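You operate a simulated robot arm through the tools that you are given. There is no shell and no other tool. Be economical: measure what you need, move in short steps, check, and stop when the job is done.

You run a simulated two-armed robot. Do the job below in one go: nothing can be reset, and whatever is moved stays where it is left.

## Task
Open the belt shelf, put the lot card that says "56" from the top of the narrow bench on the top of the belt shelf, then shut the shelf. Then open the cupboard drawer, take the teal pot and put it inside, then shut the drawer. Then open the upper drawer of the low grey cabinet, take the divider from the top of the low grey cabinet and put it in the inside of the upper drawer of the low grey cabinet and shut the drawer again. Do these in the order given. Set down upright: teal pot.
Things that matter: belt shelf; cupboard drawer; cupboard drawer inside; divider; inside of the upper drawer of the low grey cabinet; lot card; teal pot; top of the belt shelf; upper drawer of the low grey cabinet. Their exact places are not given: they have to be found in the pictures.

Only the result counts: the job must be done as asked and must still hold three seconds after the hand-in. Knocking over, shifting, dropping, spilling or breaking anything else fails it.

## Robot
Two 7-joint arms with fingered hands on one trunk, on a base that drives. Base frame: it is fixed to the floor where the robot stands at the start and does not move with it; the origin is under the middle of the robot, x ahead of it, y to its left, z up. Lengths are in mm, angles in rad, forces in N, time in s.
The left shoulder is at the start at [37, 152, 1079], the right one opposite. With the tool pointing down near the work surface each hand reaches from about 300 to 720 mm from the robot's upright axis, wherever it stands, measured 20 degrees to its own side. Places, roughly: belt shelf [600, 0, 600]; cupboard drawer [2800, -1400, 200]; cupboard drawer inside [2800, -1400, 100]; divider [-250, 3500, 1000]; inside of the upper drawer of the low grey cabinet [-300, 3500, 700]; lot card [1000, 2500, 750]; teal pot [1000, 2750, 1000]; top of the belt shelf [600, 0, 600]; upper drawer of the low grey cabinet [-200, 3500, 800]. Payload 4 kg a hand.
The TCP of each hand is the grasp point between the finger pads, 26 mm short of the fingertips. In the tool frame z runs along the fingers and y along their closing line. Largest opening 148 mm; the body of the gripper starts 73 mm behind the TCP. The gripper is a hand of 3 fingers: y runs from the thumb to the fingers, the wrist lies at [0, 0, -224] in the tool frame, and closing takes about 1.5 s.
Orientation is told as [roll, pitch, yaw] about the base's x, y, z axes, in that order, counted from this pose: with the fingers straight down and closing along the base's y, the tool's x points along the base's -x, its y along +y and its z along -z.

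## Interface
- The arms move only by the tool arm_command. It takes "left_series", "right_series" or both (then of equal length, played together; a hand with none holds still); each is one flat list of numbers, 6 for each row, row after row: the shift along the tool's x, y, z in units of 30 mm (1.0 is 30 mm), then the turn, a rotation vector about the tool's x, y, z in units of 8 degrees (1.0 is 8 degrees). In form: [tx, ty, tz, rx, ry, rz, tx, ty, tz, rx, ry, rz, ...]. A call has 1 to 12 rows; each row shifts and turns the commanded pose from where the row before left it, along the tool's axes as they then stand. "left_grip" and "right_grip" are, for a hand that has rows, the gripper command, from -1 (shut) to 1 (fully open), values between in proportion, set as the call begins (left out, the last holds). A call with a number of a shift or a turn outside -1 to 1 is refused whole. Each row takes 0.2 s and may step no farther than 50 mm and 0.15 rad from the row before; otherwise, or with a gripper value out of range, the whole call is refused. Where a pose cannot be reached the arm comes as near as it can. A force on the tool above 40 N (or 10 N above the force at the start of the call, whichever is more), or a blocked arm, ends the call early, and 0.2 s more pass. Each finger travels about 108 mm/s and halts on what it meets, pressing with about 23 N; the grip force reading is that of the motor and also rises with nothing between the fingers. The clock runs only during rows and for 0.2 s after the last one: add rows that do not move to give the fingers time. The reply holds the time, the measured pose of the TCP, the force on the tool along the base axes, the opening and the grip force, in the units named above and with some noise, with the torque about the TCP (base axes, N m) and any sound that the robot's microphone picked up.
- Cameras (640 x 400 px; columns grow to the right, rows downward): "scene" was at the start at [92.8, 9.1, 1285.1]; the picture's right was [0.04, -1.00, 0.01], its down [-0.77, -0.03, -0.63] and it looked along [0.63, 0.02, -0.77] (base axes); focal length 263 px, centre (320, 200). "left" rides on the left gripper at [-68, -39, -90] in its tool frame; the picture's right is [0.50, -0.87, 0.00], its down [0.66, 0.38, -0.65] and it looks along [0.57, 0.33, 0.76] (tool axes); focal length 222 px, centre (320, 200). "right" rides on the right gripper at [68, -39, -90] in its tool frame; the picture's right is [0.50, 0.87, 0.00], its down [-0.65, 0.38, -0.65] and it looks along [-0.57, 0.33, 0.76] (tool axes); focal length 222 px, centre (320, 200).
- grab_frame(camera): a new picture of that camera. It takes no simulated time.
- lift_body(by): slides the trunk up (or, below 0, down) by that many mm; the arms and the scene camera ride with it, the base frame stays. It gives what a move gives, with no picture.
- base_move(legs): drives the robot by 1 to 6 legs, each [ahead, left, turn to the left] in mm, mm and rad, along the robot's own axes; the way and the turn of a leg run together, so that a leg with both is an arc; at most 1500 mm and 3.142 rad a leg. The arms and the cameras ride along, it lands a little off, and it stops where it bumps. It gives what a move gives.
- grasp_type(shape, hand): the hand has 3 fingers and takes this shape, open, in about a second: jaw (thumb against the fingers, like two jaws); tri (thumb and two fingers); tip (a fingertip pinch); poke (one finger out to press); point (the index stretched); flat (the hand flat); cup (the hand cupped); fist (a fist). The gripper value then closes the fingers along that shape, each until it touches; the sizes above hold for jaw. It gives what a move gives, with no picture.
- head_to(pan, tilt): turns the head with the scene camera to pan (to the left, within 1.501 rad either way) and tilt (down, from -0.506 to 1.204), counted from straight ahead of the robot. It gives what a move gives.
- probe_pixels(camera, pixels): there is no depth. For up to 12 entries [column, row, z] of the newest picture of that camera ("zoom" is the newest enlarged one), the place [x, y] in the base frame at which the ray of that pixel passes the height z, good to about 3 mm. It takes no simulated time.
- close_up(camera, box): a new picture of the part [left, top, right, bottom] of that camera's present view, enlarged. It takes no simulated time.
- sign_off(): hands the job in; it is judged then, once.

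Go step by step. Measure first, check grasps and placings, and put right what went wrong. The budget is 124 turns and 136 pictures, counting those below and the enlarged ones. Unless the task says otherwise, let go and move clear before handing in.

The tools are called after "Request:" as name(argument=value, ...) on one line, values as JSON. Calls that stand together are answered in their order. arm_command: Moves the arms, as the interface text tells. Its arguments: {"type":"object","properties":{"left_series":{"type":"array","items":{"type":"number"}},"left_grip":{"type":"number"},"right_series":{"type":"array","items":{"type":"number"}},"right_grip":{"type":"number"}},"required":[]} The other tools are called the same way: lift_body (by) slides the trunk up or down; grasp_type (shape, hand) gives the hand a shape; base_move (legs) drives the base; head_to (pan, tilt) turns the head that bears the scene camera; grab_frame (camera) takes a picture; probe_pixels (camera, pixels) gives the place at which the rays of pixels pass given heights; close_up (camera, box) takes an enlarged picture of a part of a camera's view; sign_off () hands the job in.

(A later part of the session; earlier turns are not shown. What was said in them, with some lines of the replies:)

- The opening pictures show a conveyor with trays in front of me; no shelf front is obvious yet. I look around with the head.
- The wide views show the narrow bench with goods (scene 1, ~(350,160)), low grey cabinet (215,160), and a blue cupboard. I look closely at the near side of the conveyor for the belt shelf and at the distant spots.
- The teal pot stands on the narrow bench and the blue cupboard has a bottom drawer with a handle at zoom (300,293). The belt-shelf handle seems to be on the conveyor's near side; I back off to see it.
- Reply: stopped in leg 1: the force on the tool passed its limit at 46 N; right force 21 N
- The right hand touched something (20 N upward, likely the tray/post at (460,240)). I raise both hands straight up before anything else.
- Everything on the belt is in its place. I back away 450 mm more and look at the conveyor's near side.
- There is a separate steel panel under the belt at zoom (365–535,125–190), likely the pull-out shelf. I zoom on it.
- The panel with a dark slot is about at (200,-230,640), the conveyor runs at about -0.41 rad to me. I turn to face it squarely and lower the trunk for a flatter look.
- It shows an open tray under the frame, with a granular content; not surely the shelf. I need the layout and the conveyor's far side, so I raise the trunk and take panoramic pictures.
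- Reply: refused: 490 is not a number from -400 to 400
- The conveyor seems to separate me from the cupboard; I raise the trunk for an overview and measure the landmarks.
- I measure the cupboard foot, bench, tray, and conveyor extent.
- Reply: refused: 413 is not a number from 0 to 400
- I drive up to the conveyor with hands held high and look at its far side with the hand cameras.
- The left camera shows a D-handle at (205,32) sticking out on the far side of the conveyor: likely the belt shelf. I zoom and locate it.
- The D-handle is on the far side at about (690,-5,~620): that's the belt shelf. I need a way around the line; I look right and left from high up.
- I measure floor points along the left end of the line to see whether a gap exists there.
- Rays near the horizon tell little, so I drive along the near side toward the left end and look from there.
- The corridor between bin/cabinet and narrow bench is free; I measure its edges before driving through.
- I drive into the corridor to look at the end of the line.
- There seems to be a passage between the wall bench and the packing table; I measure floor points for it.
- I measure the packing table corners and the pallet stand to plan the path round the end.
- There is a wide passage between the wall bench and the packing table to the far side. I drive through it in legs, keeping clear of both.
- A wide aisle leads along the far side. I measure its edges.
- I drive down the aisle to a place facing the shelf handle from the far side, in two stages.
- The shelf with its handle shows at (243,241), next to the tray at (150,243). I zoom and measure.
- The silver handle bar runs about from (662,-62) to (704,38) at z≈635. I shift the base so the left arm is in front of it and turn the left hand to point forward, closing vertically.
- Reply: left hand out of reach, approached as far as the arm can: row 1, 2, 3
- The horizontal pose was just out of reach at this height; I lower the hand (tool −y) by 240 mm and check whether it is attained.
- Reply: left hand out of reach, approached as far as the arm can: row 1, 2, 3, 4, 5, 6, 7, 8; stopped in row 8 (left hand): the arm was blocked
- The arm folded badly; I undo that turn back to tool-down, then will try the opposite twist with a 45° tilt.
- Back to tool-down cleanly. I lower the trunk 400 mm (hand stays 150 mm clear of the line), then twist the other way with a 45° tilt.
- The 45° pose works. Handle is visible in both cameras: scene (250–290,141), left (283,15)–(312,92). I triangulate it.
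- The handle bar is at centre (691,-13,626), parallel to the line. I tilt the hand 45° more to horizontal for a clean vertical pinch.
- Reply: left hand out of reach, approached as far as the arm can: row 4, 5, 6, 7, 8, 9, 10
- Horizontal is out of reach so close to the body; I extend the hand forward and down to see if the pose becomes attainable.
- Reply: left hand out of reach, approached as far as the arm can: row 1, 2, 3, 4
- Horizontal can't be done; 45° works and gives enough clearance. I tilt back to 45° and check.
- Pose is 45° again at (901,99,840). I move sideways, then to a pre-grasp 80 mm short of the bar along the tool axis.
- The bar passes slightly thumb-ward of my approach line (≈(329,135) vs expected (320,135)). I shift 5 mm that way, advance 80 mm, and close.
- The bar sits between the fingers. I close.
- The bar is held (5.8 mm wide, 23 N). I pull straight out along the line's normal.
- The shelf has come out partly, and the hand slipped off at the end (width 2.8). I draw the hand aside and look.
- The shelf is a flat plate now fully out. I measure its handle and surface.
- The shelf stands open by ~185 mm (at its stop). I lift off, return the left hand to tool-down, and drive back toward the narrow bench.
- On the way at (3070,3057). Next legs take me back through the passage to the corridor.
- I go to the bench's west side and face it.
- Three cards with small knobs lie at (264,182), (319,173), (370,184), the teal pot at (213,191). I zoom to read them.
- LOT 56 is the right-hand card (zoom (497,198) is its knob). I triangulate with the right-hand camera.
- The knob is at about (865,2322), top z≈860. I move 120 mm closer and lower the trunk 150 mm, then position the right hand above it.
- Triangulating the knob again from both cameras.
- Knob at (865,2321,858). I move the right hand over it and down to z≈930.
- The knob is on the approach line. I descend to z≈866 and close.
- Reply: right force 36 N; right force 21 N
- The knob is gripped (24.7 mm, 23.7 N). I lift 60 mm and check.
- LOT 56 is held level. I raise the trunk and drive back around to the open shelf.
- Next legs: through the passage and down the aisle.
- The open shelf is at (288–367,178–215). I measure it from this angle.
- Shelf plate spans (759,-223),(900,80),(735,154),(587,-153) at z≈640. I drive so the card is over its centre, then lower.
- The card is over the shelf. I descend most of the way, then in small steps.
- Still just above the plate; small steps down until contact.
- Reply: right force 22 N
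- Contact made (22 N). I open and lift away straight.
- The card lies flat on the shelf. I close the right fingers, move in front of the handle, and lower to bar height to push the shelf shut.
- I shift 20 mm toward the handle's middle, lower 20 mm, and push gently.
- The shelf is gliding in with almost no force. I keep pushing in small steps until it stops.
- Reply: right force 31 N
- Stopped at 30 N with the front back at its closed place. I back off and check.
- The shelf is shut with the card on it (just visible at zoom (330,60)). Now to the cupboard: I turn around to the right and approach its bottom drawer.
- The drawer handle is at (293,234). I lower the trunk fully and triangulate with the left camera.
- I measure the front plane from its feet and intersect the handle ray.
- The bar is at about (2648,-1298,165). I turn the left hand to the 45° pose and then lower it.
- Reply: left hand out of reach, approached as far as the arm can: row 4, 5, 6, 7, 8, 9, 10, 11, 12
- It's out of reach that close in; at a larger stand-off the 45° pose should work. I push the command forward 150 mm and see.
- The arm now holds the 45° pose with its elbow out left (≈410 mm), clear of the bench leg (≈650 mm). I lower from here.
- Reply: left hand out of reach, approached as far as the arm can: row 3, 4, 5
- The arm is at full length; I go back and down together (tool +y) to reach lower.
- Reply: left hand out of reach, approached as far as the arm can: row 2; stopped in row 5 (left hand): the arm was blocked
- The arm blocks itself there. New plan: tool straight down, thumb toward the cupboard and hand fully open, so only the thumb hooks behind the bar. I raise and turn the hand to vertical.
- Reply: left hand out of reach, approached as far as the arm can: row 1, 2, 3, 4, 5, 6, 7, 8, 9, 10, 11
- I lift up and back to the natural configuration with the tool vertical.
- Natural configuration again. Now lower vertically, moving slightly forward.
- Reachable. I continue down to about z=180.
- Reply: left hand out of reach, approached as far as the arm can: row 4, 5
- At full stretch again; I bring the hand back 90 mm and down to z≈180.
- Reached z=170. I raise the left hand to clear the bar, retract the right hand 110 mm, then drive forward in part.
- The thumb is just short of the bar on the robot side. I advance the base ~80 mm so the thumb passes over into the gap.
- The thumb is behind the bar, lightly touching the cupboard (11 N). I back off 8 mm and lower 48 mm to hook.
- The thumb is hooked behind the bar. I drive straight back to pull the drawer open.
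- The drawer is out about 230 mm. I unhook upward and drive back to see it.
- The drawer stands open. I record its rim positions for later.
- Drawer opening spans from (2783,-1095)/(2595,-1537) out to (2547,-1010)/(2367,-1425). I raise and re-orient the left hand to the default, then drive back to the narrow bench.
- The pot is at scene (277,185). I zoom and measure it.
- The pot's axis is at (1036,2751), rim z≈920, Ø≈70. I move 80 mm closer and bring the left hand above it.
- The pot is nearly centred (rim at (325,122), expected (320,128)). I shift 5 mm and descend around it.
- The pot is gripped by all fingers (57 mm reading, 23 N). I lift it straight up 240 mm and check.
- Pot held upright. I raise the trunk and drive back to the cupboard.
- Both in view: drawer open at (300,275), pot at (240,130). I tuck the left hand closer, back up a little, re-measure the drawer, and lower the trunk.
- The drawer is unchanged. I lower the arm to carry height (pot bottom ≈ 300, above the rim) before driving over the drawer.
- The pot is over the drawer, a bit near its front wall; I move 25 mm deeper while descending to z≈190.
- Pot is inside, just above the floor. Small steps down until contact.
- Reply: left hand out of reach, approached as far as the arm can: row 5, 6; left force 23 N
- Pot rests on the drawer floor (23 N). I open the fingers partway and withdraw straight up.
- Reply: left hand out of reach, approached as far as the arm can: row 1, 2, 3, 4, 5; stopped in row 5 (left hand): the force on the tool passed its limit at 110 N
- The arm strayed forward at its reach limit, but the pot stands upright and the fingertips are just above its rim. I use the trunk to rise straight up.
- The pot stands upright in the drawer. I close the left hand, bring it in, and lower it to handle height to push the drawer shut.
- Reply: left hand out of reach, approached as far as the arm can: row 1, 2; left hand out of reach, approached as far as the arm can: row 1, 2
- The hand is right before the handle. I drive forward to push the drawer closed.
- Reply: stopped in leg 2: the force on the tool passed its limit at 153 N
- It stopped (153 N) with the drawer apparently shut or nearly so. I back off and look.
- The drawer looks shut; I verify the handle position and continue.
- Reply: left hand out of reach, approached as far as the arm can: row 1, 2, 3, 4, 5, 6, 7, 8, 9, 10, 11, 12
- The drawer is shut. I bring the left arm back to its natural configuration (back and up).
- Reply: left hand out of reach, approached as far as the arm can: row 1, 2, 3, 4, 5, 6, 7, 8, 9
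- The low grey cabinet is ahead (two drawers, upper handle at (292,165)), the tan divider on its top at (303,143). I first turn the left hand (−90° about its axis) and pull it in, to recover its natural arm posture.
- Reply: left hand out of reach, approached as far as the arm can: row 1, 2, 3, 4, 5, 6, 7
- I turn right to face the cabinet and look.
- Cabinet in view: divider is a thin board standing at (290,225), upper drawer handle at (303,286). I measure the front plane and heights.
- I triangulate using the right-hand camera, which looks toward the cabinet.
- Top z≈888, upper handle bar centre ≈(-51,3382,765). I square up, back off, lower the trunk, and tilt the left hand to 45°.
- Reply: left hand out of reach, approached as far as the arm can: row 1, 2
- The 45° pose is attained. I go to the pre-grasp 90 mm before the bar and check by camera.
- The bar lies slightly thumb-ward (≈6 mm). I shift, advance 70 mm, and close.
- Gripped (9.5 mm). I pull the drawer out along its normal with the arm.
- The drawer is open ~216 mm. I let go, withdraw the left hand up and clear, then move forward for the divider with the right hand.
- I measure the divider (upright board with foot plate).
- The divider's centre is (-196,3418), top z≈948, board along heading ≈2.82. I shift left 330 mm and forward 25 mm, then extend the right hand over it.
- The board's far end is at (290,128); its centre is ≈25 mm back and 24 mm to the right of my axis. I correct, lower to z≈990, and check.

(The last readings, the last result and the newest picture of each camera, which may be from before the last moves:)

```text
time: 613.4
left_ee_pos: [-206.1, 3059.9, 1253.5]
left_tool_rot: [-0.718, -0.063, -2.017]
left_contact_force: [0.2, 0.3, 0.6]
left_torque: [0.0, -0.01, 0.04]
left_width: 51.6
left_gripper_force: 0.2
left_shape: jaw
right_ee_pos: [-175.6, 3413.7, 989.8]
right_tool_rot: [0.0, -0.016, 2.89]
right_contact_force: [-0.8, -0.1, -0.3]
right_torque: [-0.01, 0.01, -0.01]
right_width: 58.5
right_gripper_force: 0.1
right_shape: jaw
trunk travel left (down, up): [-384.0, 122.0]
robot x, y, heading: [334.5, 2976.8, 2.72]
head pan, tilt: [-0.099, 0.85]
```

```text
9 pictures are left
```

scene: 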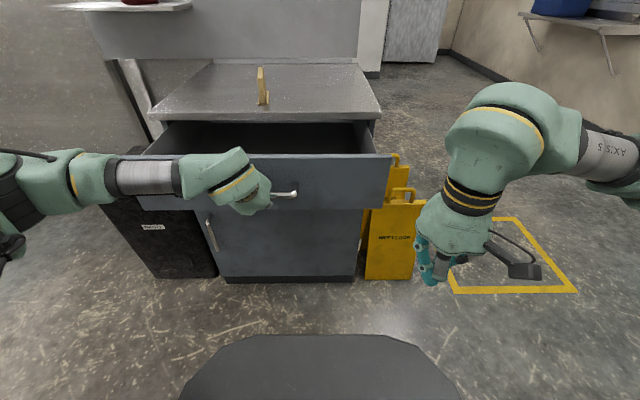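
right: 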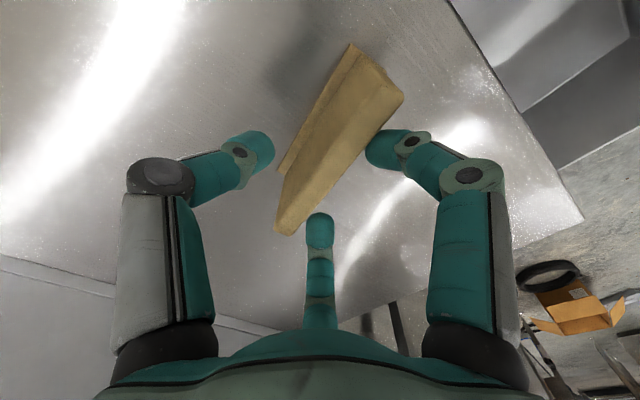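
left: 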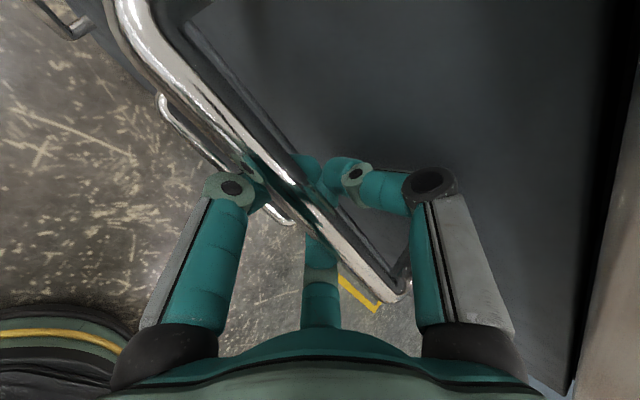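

The board is between the fingers, centre ≈14 mm to the left and turned slightly back. I correct (ty +0.48, rz +0.47), descend, and close.

Request:
arm_command(right_series=[-0.15, 0.48, 0, 0, 0, 0.47, 0, 0, 0.6, 0, 0, 0, 0, 0, 0.7, 0, 0, 0, 0, 0, 0.6, 0, 0, 0, 0, 0, 0, 0, 0, 0])

Request:
arm_command(right_series=[0, 0, 0, 0, 0, 0, 0, 0, 0, 0, 0, 0, 0, 0, 0, 0, 0, 0, 0, 0, 0, 0, 0, 0, 0, 0, 0, 0, 0, 0], right_grip=-1)

Request:
arm_command(right_series=[0, 0, -0.5, 0, 0, 0, 0, 0, -1, 0, 0, 0, 0, 0, -1, 0, 0, 0, 0, 0, -1, 0, 0, 0])

Request:
grab_frame(camera="right")

```text
time: 614.6
left_ee_pos: [-205.5, 3060.8, 1252.6]
left_tool_rot: [-0.719, -0.064, -2.015]
left_contact_force: [-0.2, -0.7, -0.7]
left_torque: [0.0, 0.01, 0.02]
left_width: 51.6
left_gripper_force: 0.0
left_shape: jaw
right_ee_pos: [-184.1, 3400.8, 933.8]
right_tool_rot: [0.0, -0.016, 2.823]
right_contact_force: [0.7, 0.2, 0.1]
right_torque: [0.0, -0.03, 0.0]
right_width: 58.6
right_gripper_force: 0.0
right_shape: jaw
trunk travel left (down, up): [-384.0, 122.0]
robot x, y, heading: [336.2, 2981.6, 2.723]
head pan, tilt: [-0.099, 0.85]
```

```text
time: 615.8
left_ee_pos: [-206.2, 3060.8, 1252.1]
left_tool_rot: [-0.716, -0.063, -2.017]
left_contact_force: [0.2, -0.2, 0.3]
left_torque: [0.01, 0.01, 0.01]
left_width: 51.1
left_gripper_force: 0.2
left_shape: jaw
right_ee_pos: [-183.7, 3400.4, 933.6]
right_tool_rot: [-0.002, -0.015, 2.824]
right_contact_force: [0.7, -0.4, 0.0]
right_torque: [-0.02, 0.0, -0.02]
right_width: 16.9
right_gripper_force: 22.7
right_shape: jaw
trunk travel left (down, up): [-384.0, 122.0]
robot x, y, heading: [335.5, 2980.7, 2.72]
head pan, tilt: [-0.099, 0.85]
```

```text
time: 616.8
left_ee_pos: [-205.1, 3059.2, 1252.8]
left_tool_rot: [-0.719, -0.061, -2.015]
left_contact_force: [-0.9, 0.5, -0.2]
left_torque: [-0.01, -0.01, 0.01]
left_width: 51.4
left_gripper_force: 0.0
left_shape: jaw
right_ee_pos: [-184.0, 3399.3, 1040.1]
right_tool_rot: [-0.001, -0.015, 2.824]
right_contact_force: [0.0, -0.7, -1.3]
right_torque: [0.02, 0.0, -0.03]
right_width: 17.1
right_gripper_force: 23.3
right_shape: jaw
trunk travel left (down, up): [-384.0, 122.0]
robot x, y, heading: [331.8, 2977.0, 2.723]
head pan, tilt: [-0.099, 0.85]
```

```text
8 pictures are left
```

right: 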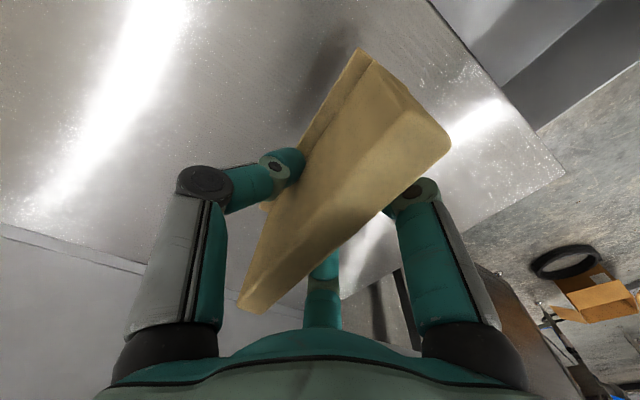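

The divider is held (17 mm, 23 N). I move it back over the open drawer, aligned with it.

Request:
arm_command(right_series=[0.955, 0.089, 0, 0, 0, 0.1, 0.955, 0.08, 0, 0, 0, 0.1, 0.955, 0.07, 0, 0, 0, 0.1, 0.955, 0.06, 0, 0, 0, 0.1, 0.955, 0.05, 0, 0, 0, 0.1, 0.955, 0.03, 0, 0, 0, 0.1, 0.955, 0, 0, 0, 0, 0.1, 0, 0, 0.8, 0, 0, 0, 0, 0, 0.8, 0, 0, 0, 0, 0, 0, 0, 0, 0])

Request:
grab_frame(camera="scene")

```text
time: 619.0
left_ee_pos: [-204.6, 3060.2, 1253.3]
left_tool_rot: [-0.718, -0.064, -2.017]
left_contact_force: [-0.6, 0.3, 0.8]
left_torque: [0.02, -0.01, 0.0]
left_width: 51.3
left_gripper_force: 0.0
left_shape: jaw
right_ee_pos: [0.5, 3318.5, 987.4]
right_tool_rot: [0.002, -0.015, 2.726]
right_contact_force: [0.4, -0.3, -1.1]
right_torque: [0.0, -0.02, 0.04]
right_width: 17.1
right_gripper_force: 23.4
right_shape: jaw
trunk travel left (down, up): [-384.0, 122.0]
robot x, y, heading: [331.4, 2975.1, 2.723]
head pan, tilt: [-0.099, 0.85]
```

```text
7 pictures are left
```

scene: 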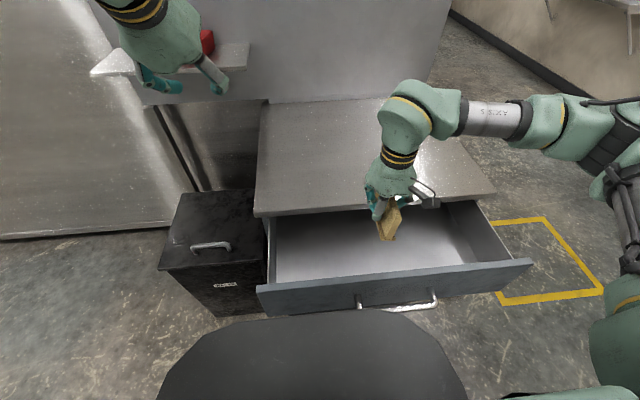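

I verify the drawer edges relative to the divider.

Request:
probe_pixels(camera="scene", pixels=[[395, 271, 860], [395, 265, 860], [345, 213, 888], [395, 307, 765], [345, 245, 765]])

```text
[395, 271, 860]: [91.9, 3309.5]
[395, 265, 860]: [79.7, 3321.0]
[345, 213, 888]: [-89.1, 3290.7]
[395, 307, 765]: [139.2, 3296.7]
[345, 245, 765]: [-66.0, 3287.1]
```

The opening is only ~148 mm deep, the divider ≈130 long, so I turn the hand 40° to gain room, then descend to just above the floor.

Request:
arm_command(right_series=[0.2, 0, 0, 0, 0, -1, 0, 0, 0, 0, 0, -1, 0, 0, 0, 0, 0, -1, 0, 0, 0, 0, 0, -1, 0, 0, 0, 0, 0, -1, 0, 0, 0.7, 0, 0, 0, 0, 0, 0.7, 0, 0, 0, 0, 0, 0, 0, 0, 0])

Request:
close_up(camera="scene", box=[250, 150, 490, 300])

```text
time: 620.8
left_ee_pos: [-204.8, 3061.1, 1253.5]
left_tool_rot: [-0.716, -0.063, -2.016]
left_contact_force: [-0.2, -0.4, -0.1]
left_torque: [0.0, 0.01, 0.01]
left_width: 51.5
left_gripper_force: 0.0
left_shape: jaw
right_ee_pos: [2.8, 3316.1, 947.9]
right_tool_rot: [-0.009, -0.014, -2.86]
right_contact_force: [0.2, -0.4, -0.4]
right_torque: [0.01, 0.03, -0.01]
right_width: 16.7
right_gripper_force: 23.3
right_shape: jaw
trunk travel left (down, up): [-384.0, 122.0]
robot x, y, heading: [333.2, 2978.8, 2.721]
head pan, tilt: [-0.099, 0.85]
```

```text
2.67 times, centred on (370, 225) of scene
5 turns are left
```

zoom: 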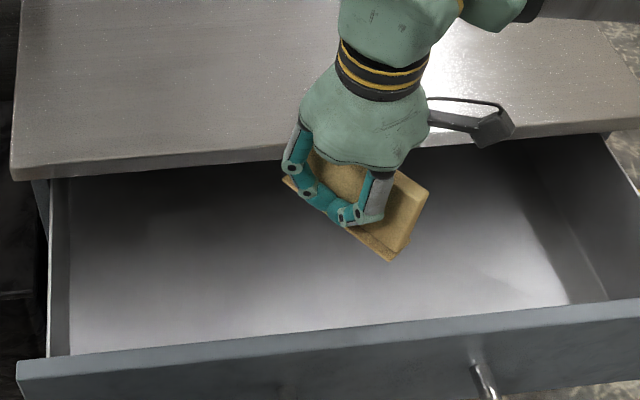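

Five turns remain, so I batch: lower to the floor, release, lift out, back away, and look.

Request:
arm_command(right_series=[0, 0, 0.9, 0, 0, 0, 0, 0, 0.9, 0, 0, 0, 0, 0, 0.9, 0, 0, 0, 0, 0, 0.9, 0, 0, 0, 0, 0, 0.3, 0, 0, 0, 0, 0, 0.3, 0, 0, 0, 0, 0, 0.3, 0, 0, 0, 0, 0, 0.3, 0, 0, 0, 0, 0, 0.3, 0, 0, 0, 0, 0, 0.2, 0, 0, 0])

Request:
arm_command(right_series=[0, 0, -0.05, 0, 0, 0, 0, 0, 0, 0, 0, 0, 0, 0, 0, 0, 0, 0, 0, 0, 0, 0, 0, 0], right_grip=-0.35)

Request:
arm_command(right_series=[0, 0, -0.5, 0, 0, 0, 0, 0, -1, 0, 0, 0, 0, 0, -1, 0, 0, 0, 0, 0, -1, 0, 0, 0, 0, 0, -1, 0, 0, 0, 0, 0, -1, 0, 0, 0, 0, 0, -1, 0, 0, 0])

Request:
base_move(legs=[[-300, 0, 0]])

Request:
grab_frame(camera="scene")

```text
time: 623.0
left_ee_pos: [-205.6, 3061.1, 1251.4]
left_tool_rot: [-0.717, -0.063, -2.016]
left_contact_force: [-0.6, -0.9, 0.0]
left_torque: [0.0, -0.03, 0.02]
left_width: 51.6
left_gripper_force: 0.0
left_shape: jaw
right_ee_pos: [0.7, 3316.9, 786.3]
right_tool_rot: [-0.01, -0.013, -2.858]
right_contact_force: [-0.9, -1.0, -1.3]
right_torque: [0.01, 0.01, -0.03]
right_width: 16.9
right_gripper_force: 23.2
right_shape: jaw
trunk travel left (down, up): [-384.0, 122.0]
robot x, y, heading: [330.4, 2978.0, 2.723]
head pan, tilt: [-0.099, 0.85]
```

```text
time: 624.0
left_ee_pos: [-205.1, 3061.2, 1252.4]
left_tool_rot: [-0.718, -0.062, -2.016]
left_contact_force: [0.5, -0.5, 0.1]
left_torque: [0.0, -0.03, -0.02]
left_width: 51.4
left_gripper_force: 0.0
left_shape: jaw
right_ee_pos: [1.2, 3317.1, 788.4]
right_tool_rot: [-0.008, -0.014, -2.858]
right_contact_force: [-0.5, 0.2, -0.1]
right_torque: [-0.01, 0.0, -0.01]
right_width: 48.0
right_gripper_force: 0.1
right_shape: jaw
trunk travel left (down, up): [-384.0, 122.0]
robot x, y, heading: [331.9, 2980.0, 2.716]
head pan, tilt: [-0.099, 0.85]
```

```text
time: 625.6
left_ee_pos: [-205.9, 3061.3, 1253.1]
left_tool_rot: [-0.719, -0.063, -2.016]
left_contact_force: [0.4, -0.1, -0.1]
left_torque: [-0.02, -0.01, -0.02]
left_width: 51.6
left_gripper_force: 0.0
left_shape: jaw
right_ee_pos: [4.7, 3316.6, 983.3]
right_tool_rot: [-0.009, -0.011, -2.86]
right_contact_force: [0.5, -0.3, 0.1]
right_torque: [0.01, -0.01, 0.02]
right_width: 47.7
right_gripper_force: 0.1
right_shape: jaw
trunk travel left (down, up): [-384.0, 122.0]
robot x, y, heading: [330.6, 2976.6, 2.723]
head pan, tilt: [-0.099, 0.85]
```

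```text
time: 627.7
left_ee_pos: [75.3, 2934.6, 1252.0]
left_tool_rot: [-0.715, -0.061, -2.011]
left_contact_force: [-0.1, 0.9, 0.0]
left_torque: [0.02, -0.02, 0.0]
left_width: 51.4
left_gripper_force: 0.0
left_shape: jaw
right_ee_pos: [284.4, 3190.4, 980.6]
right_tool_rot: [-0.008, -0.012, -2.853]
right_contact_force: [-1.1, 0.2, -0.3]
right_torque: [-0.01, -0.02, 0.01]
right_width: 48.0
right_gripper_force: 0.2
right_shape: jaw
trunk travel left (down, up): [-384.0, 122.0]
robot x, y, heading: [618.3, 2848.9, 2.723]
head pan, tilt: [-0.099, 0.85]
```

```text
5 pictures are left
4 turns are left
```

scene: 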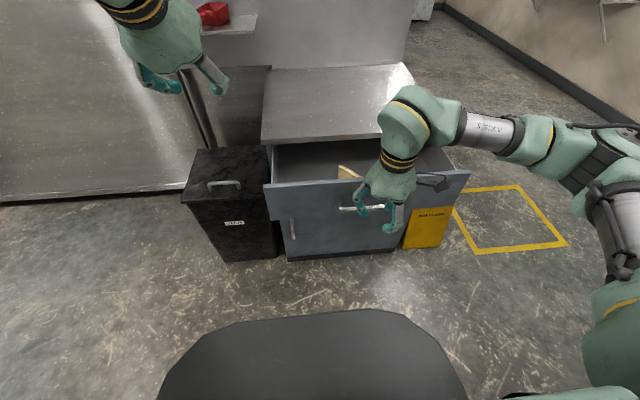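

The divider is in the drawer. Now I close the right hand, lower it before the handle, drive forward to shut the drawer, back off, and look.

Request:
arm_command(right_series=[0, 0, 1, 0, 0, 1, 0, 0, 1, 0, 0, 1, 0, 0, 1, 0, 0, 1, 0, 0, 1, 0, 0, 1, 0, 0, 1, 0, 0, 1, 0, -1, 1, 0, 0, 0, 0, 0, 0.87, 0, -0.75, 0, 0, 0, 0, 0, -0.75, 0, 0, 0, 0, 0, 0, 0], right_grip=-1)

Request:
base_move(legs=[[300, 0, 0], [100, 0, 0]])

Request:
base_move(legs=[[-250, 0, 0]])

Request:
grab_frame(camera="scene")

```text
time: 629.7
left_ee_pos: [76.9, 2932.4, 1251.9]
left_tool_rot: [-0.717, -0.063, -2.012]
left_contact_force: [-0.3, 0.0, 0.6]
left_torque: [-0.03, -0.03, 0.01]
left_width: 51.5
left_gripper_force: 0.0
left_shape: jaw
right_ee_pos: [294.2, 3217.7, 774.0]
right_tool_rot: [0.003, -0.228, 2.731]
right_contact_force: [0.5, 0.0, 1.2]
right_torque: [0.02, -0.04, 0.0]
right_width: 0.0
right_gripper_force: 22.7
right_shape: jaw
trunk travel left (down, up): [-384.0, 122.0]
robot x, y, heading: [616.0, 2848.9, 2.728]
head pan, tilt: [-0.099, 0.85]
```

```text
time: 632.3
left_ee_pos: [-238.6, 3069.1, 1251.9]
left_tool_rot: [-0.72, -0.063, -2.007]
left_contact_force: [-0.5, -0.2, 0.2]
left_torque: [0.03, -0.01, -0.02]
left_width: 51.5
left_gripper_force: 0.1
left_shape: jaw
right_ee_pos: [-18.2, 3351.2, 772.4]
right_tool_rot: [0.004, -0.206, 2.739]
right_contact_force: [-1.6, -1.1, -0.2]
right_torque: [-0.02, 0.0, 0.01]
right_width: 0.2
right_gripper_force: 22.6
right_shape: jaw
trunk travel left (down, up): [-384.0, 122.0]
robot x, y, heading: [299.5, 2989.9, 2.731]
head pan, tilt: [-0.099, 0.85]
stopped in leg 2: the force on the tool passed its limit at 63 N (the readings are from after the stop); the commanded pose is now the measured one
```

```text
time: 634.1
left_ee_pos: [-8.3, 2967.2, 1252.8]
left_tool_rot: [-0.72, -0.062, -2.01]
left_contact_force: [0.0, 0.5, -0.5]
left_torque: [0.01, 0.04, 0.0]
left_width: 51.4
left_gripper_force: 0.0
left_shape: jaw
right_ee_pos: [216.0, 3249.8, 772.2]
right_tool_rot: [0.003, -0.204, 2.735]
right_contact_force: [-0.3, -0.3, -0.1]
right_torque: [0.0, 0.0, -0.02]
right_width: 0.1
right_gripper_force: 23.3
right_shape: jaw
trunk travel left (down, up): [-384.0, 122.0]
robot x, y, heading: [527.6, 2890.1, 2.73]
head pan, tilt: [-0.099, 0.85]
```

```text
4 pictures are left
3 turns are left
```

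scene: 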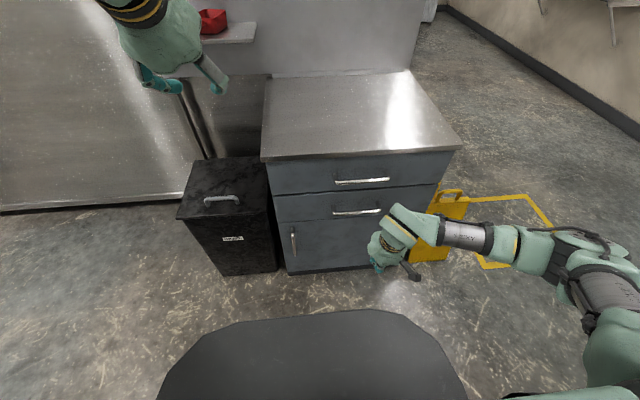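

The drawer looks shut; I verify handle position and the seam.

Request:
probe_pixels(camera="scene", pixels=[[336, 183, 765], [391, 179, 765]])

Request:
close_up(camera="scene", box=[250, 130, 470, 270])

```text
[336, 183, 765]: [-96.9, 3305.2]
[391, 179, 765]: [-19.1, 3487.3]
```

```text
2.86 times, centred on (360, 200) of scene
2 turns are left
```

zoom: 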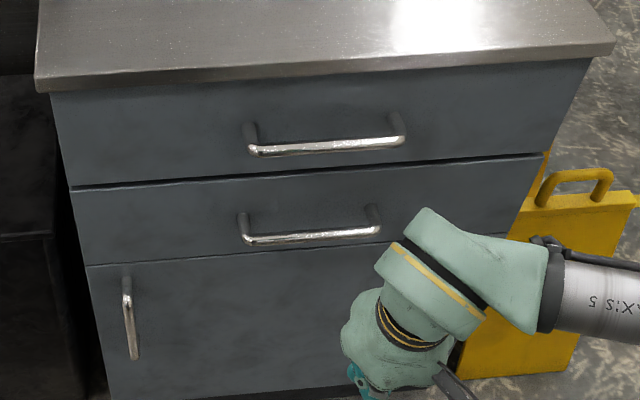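

The upper drawer is flush with the front, and its handle probes at its closed place, within a few mm of the reading before it was opened. Both hands are clear, so I hand in.

Request:
sign_off()

```text
The job is handed in.
```

I did all three jobs in the order given and handed the job in. No result came back, so I don't know how it was judged.

- **Belt shelf:** I opened it from the far side of the conveyor, set the LOT 56 card flat on top and pushed the shelf shut. The card was still visible on it afterwards.
- **Cupboard drawer:** I stood the teal pot upright inside and closed the drawer; the handle read back at its shut position. The pot was standing before I closed it, but the final push ended in a 153 N bump and I couldn't see inside after that.
- **Grey cabinet:** The divider is in the upper drawer, let go just above the drawer floor, so it may have dropped a few mm. The drawer is shut flush, with the handle back near its closed reading.

There were two other contacts. Early on, the right hand pressed on something at the belt while I was backing away; the belt goods looked undisturbed afterwards. While I was lifting the left hand out of the cupboard drawer, it hit something at 110 N, but the pot stayed upright.
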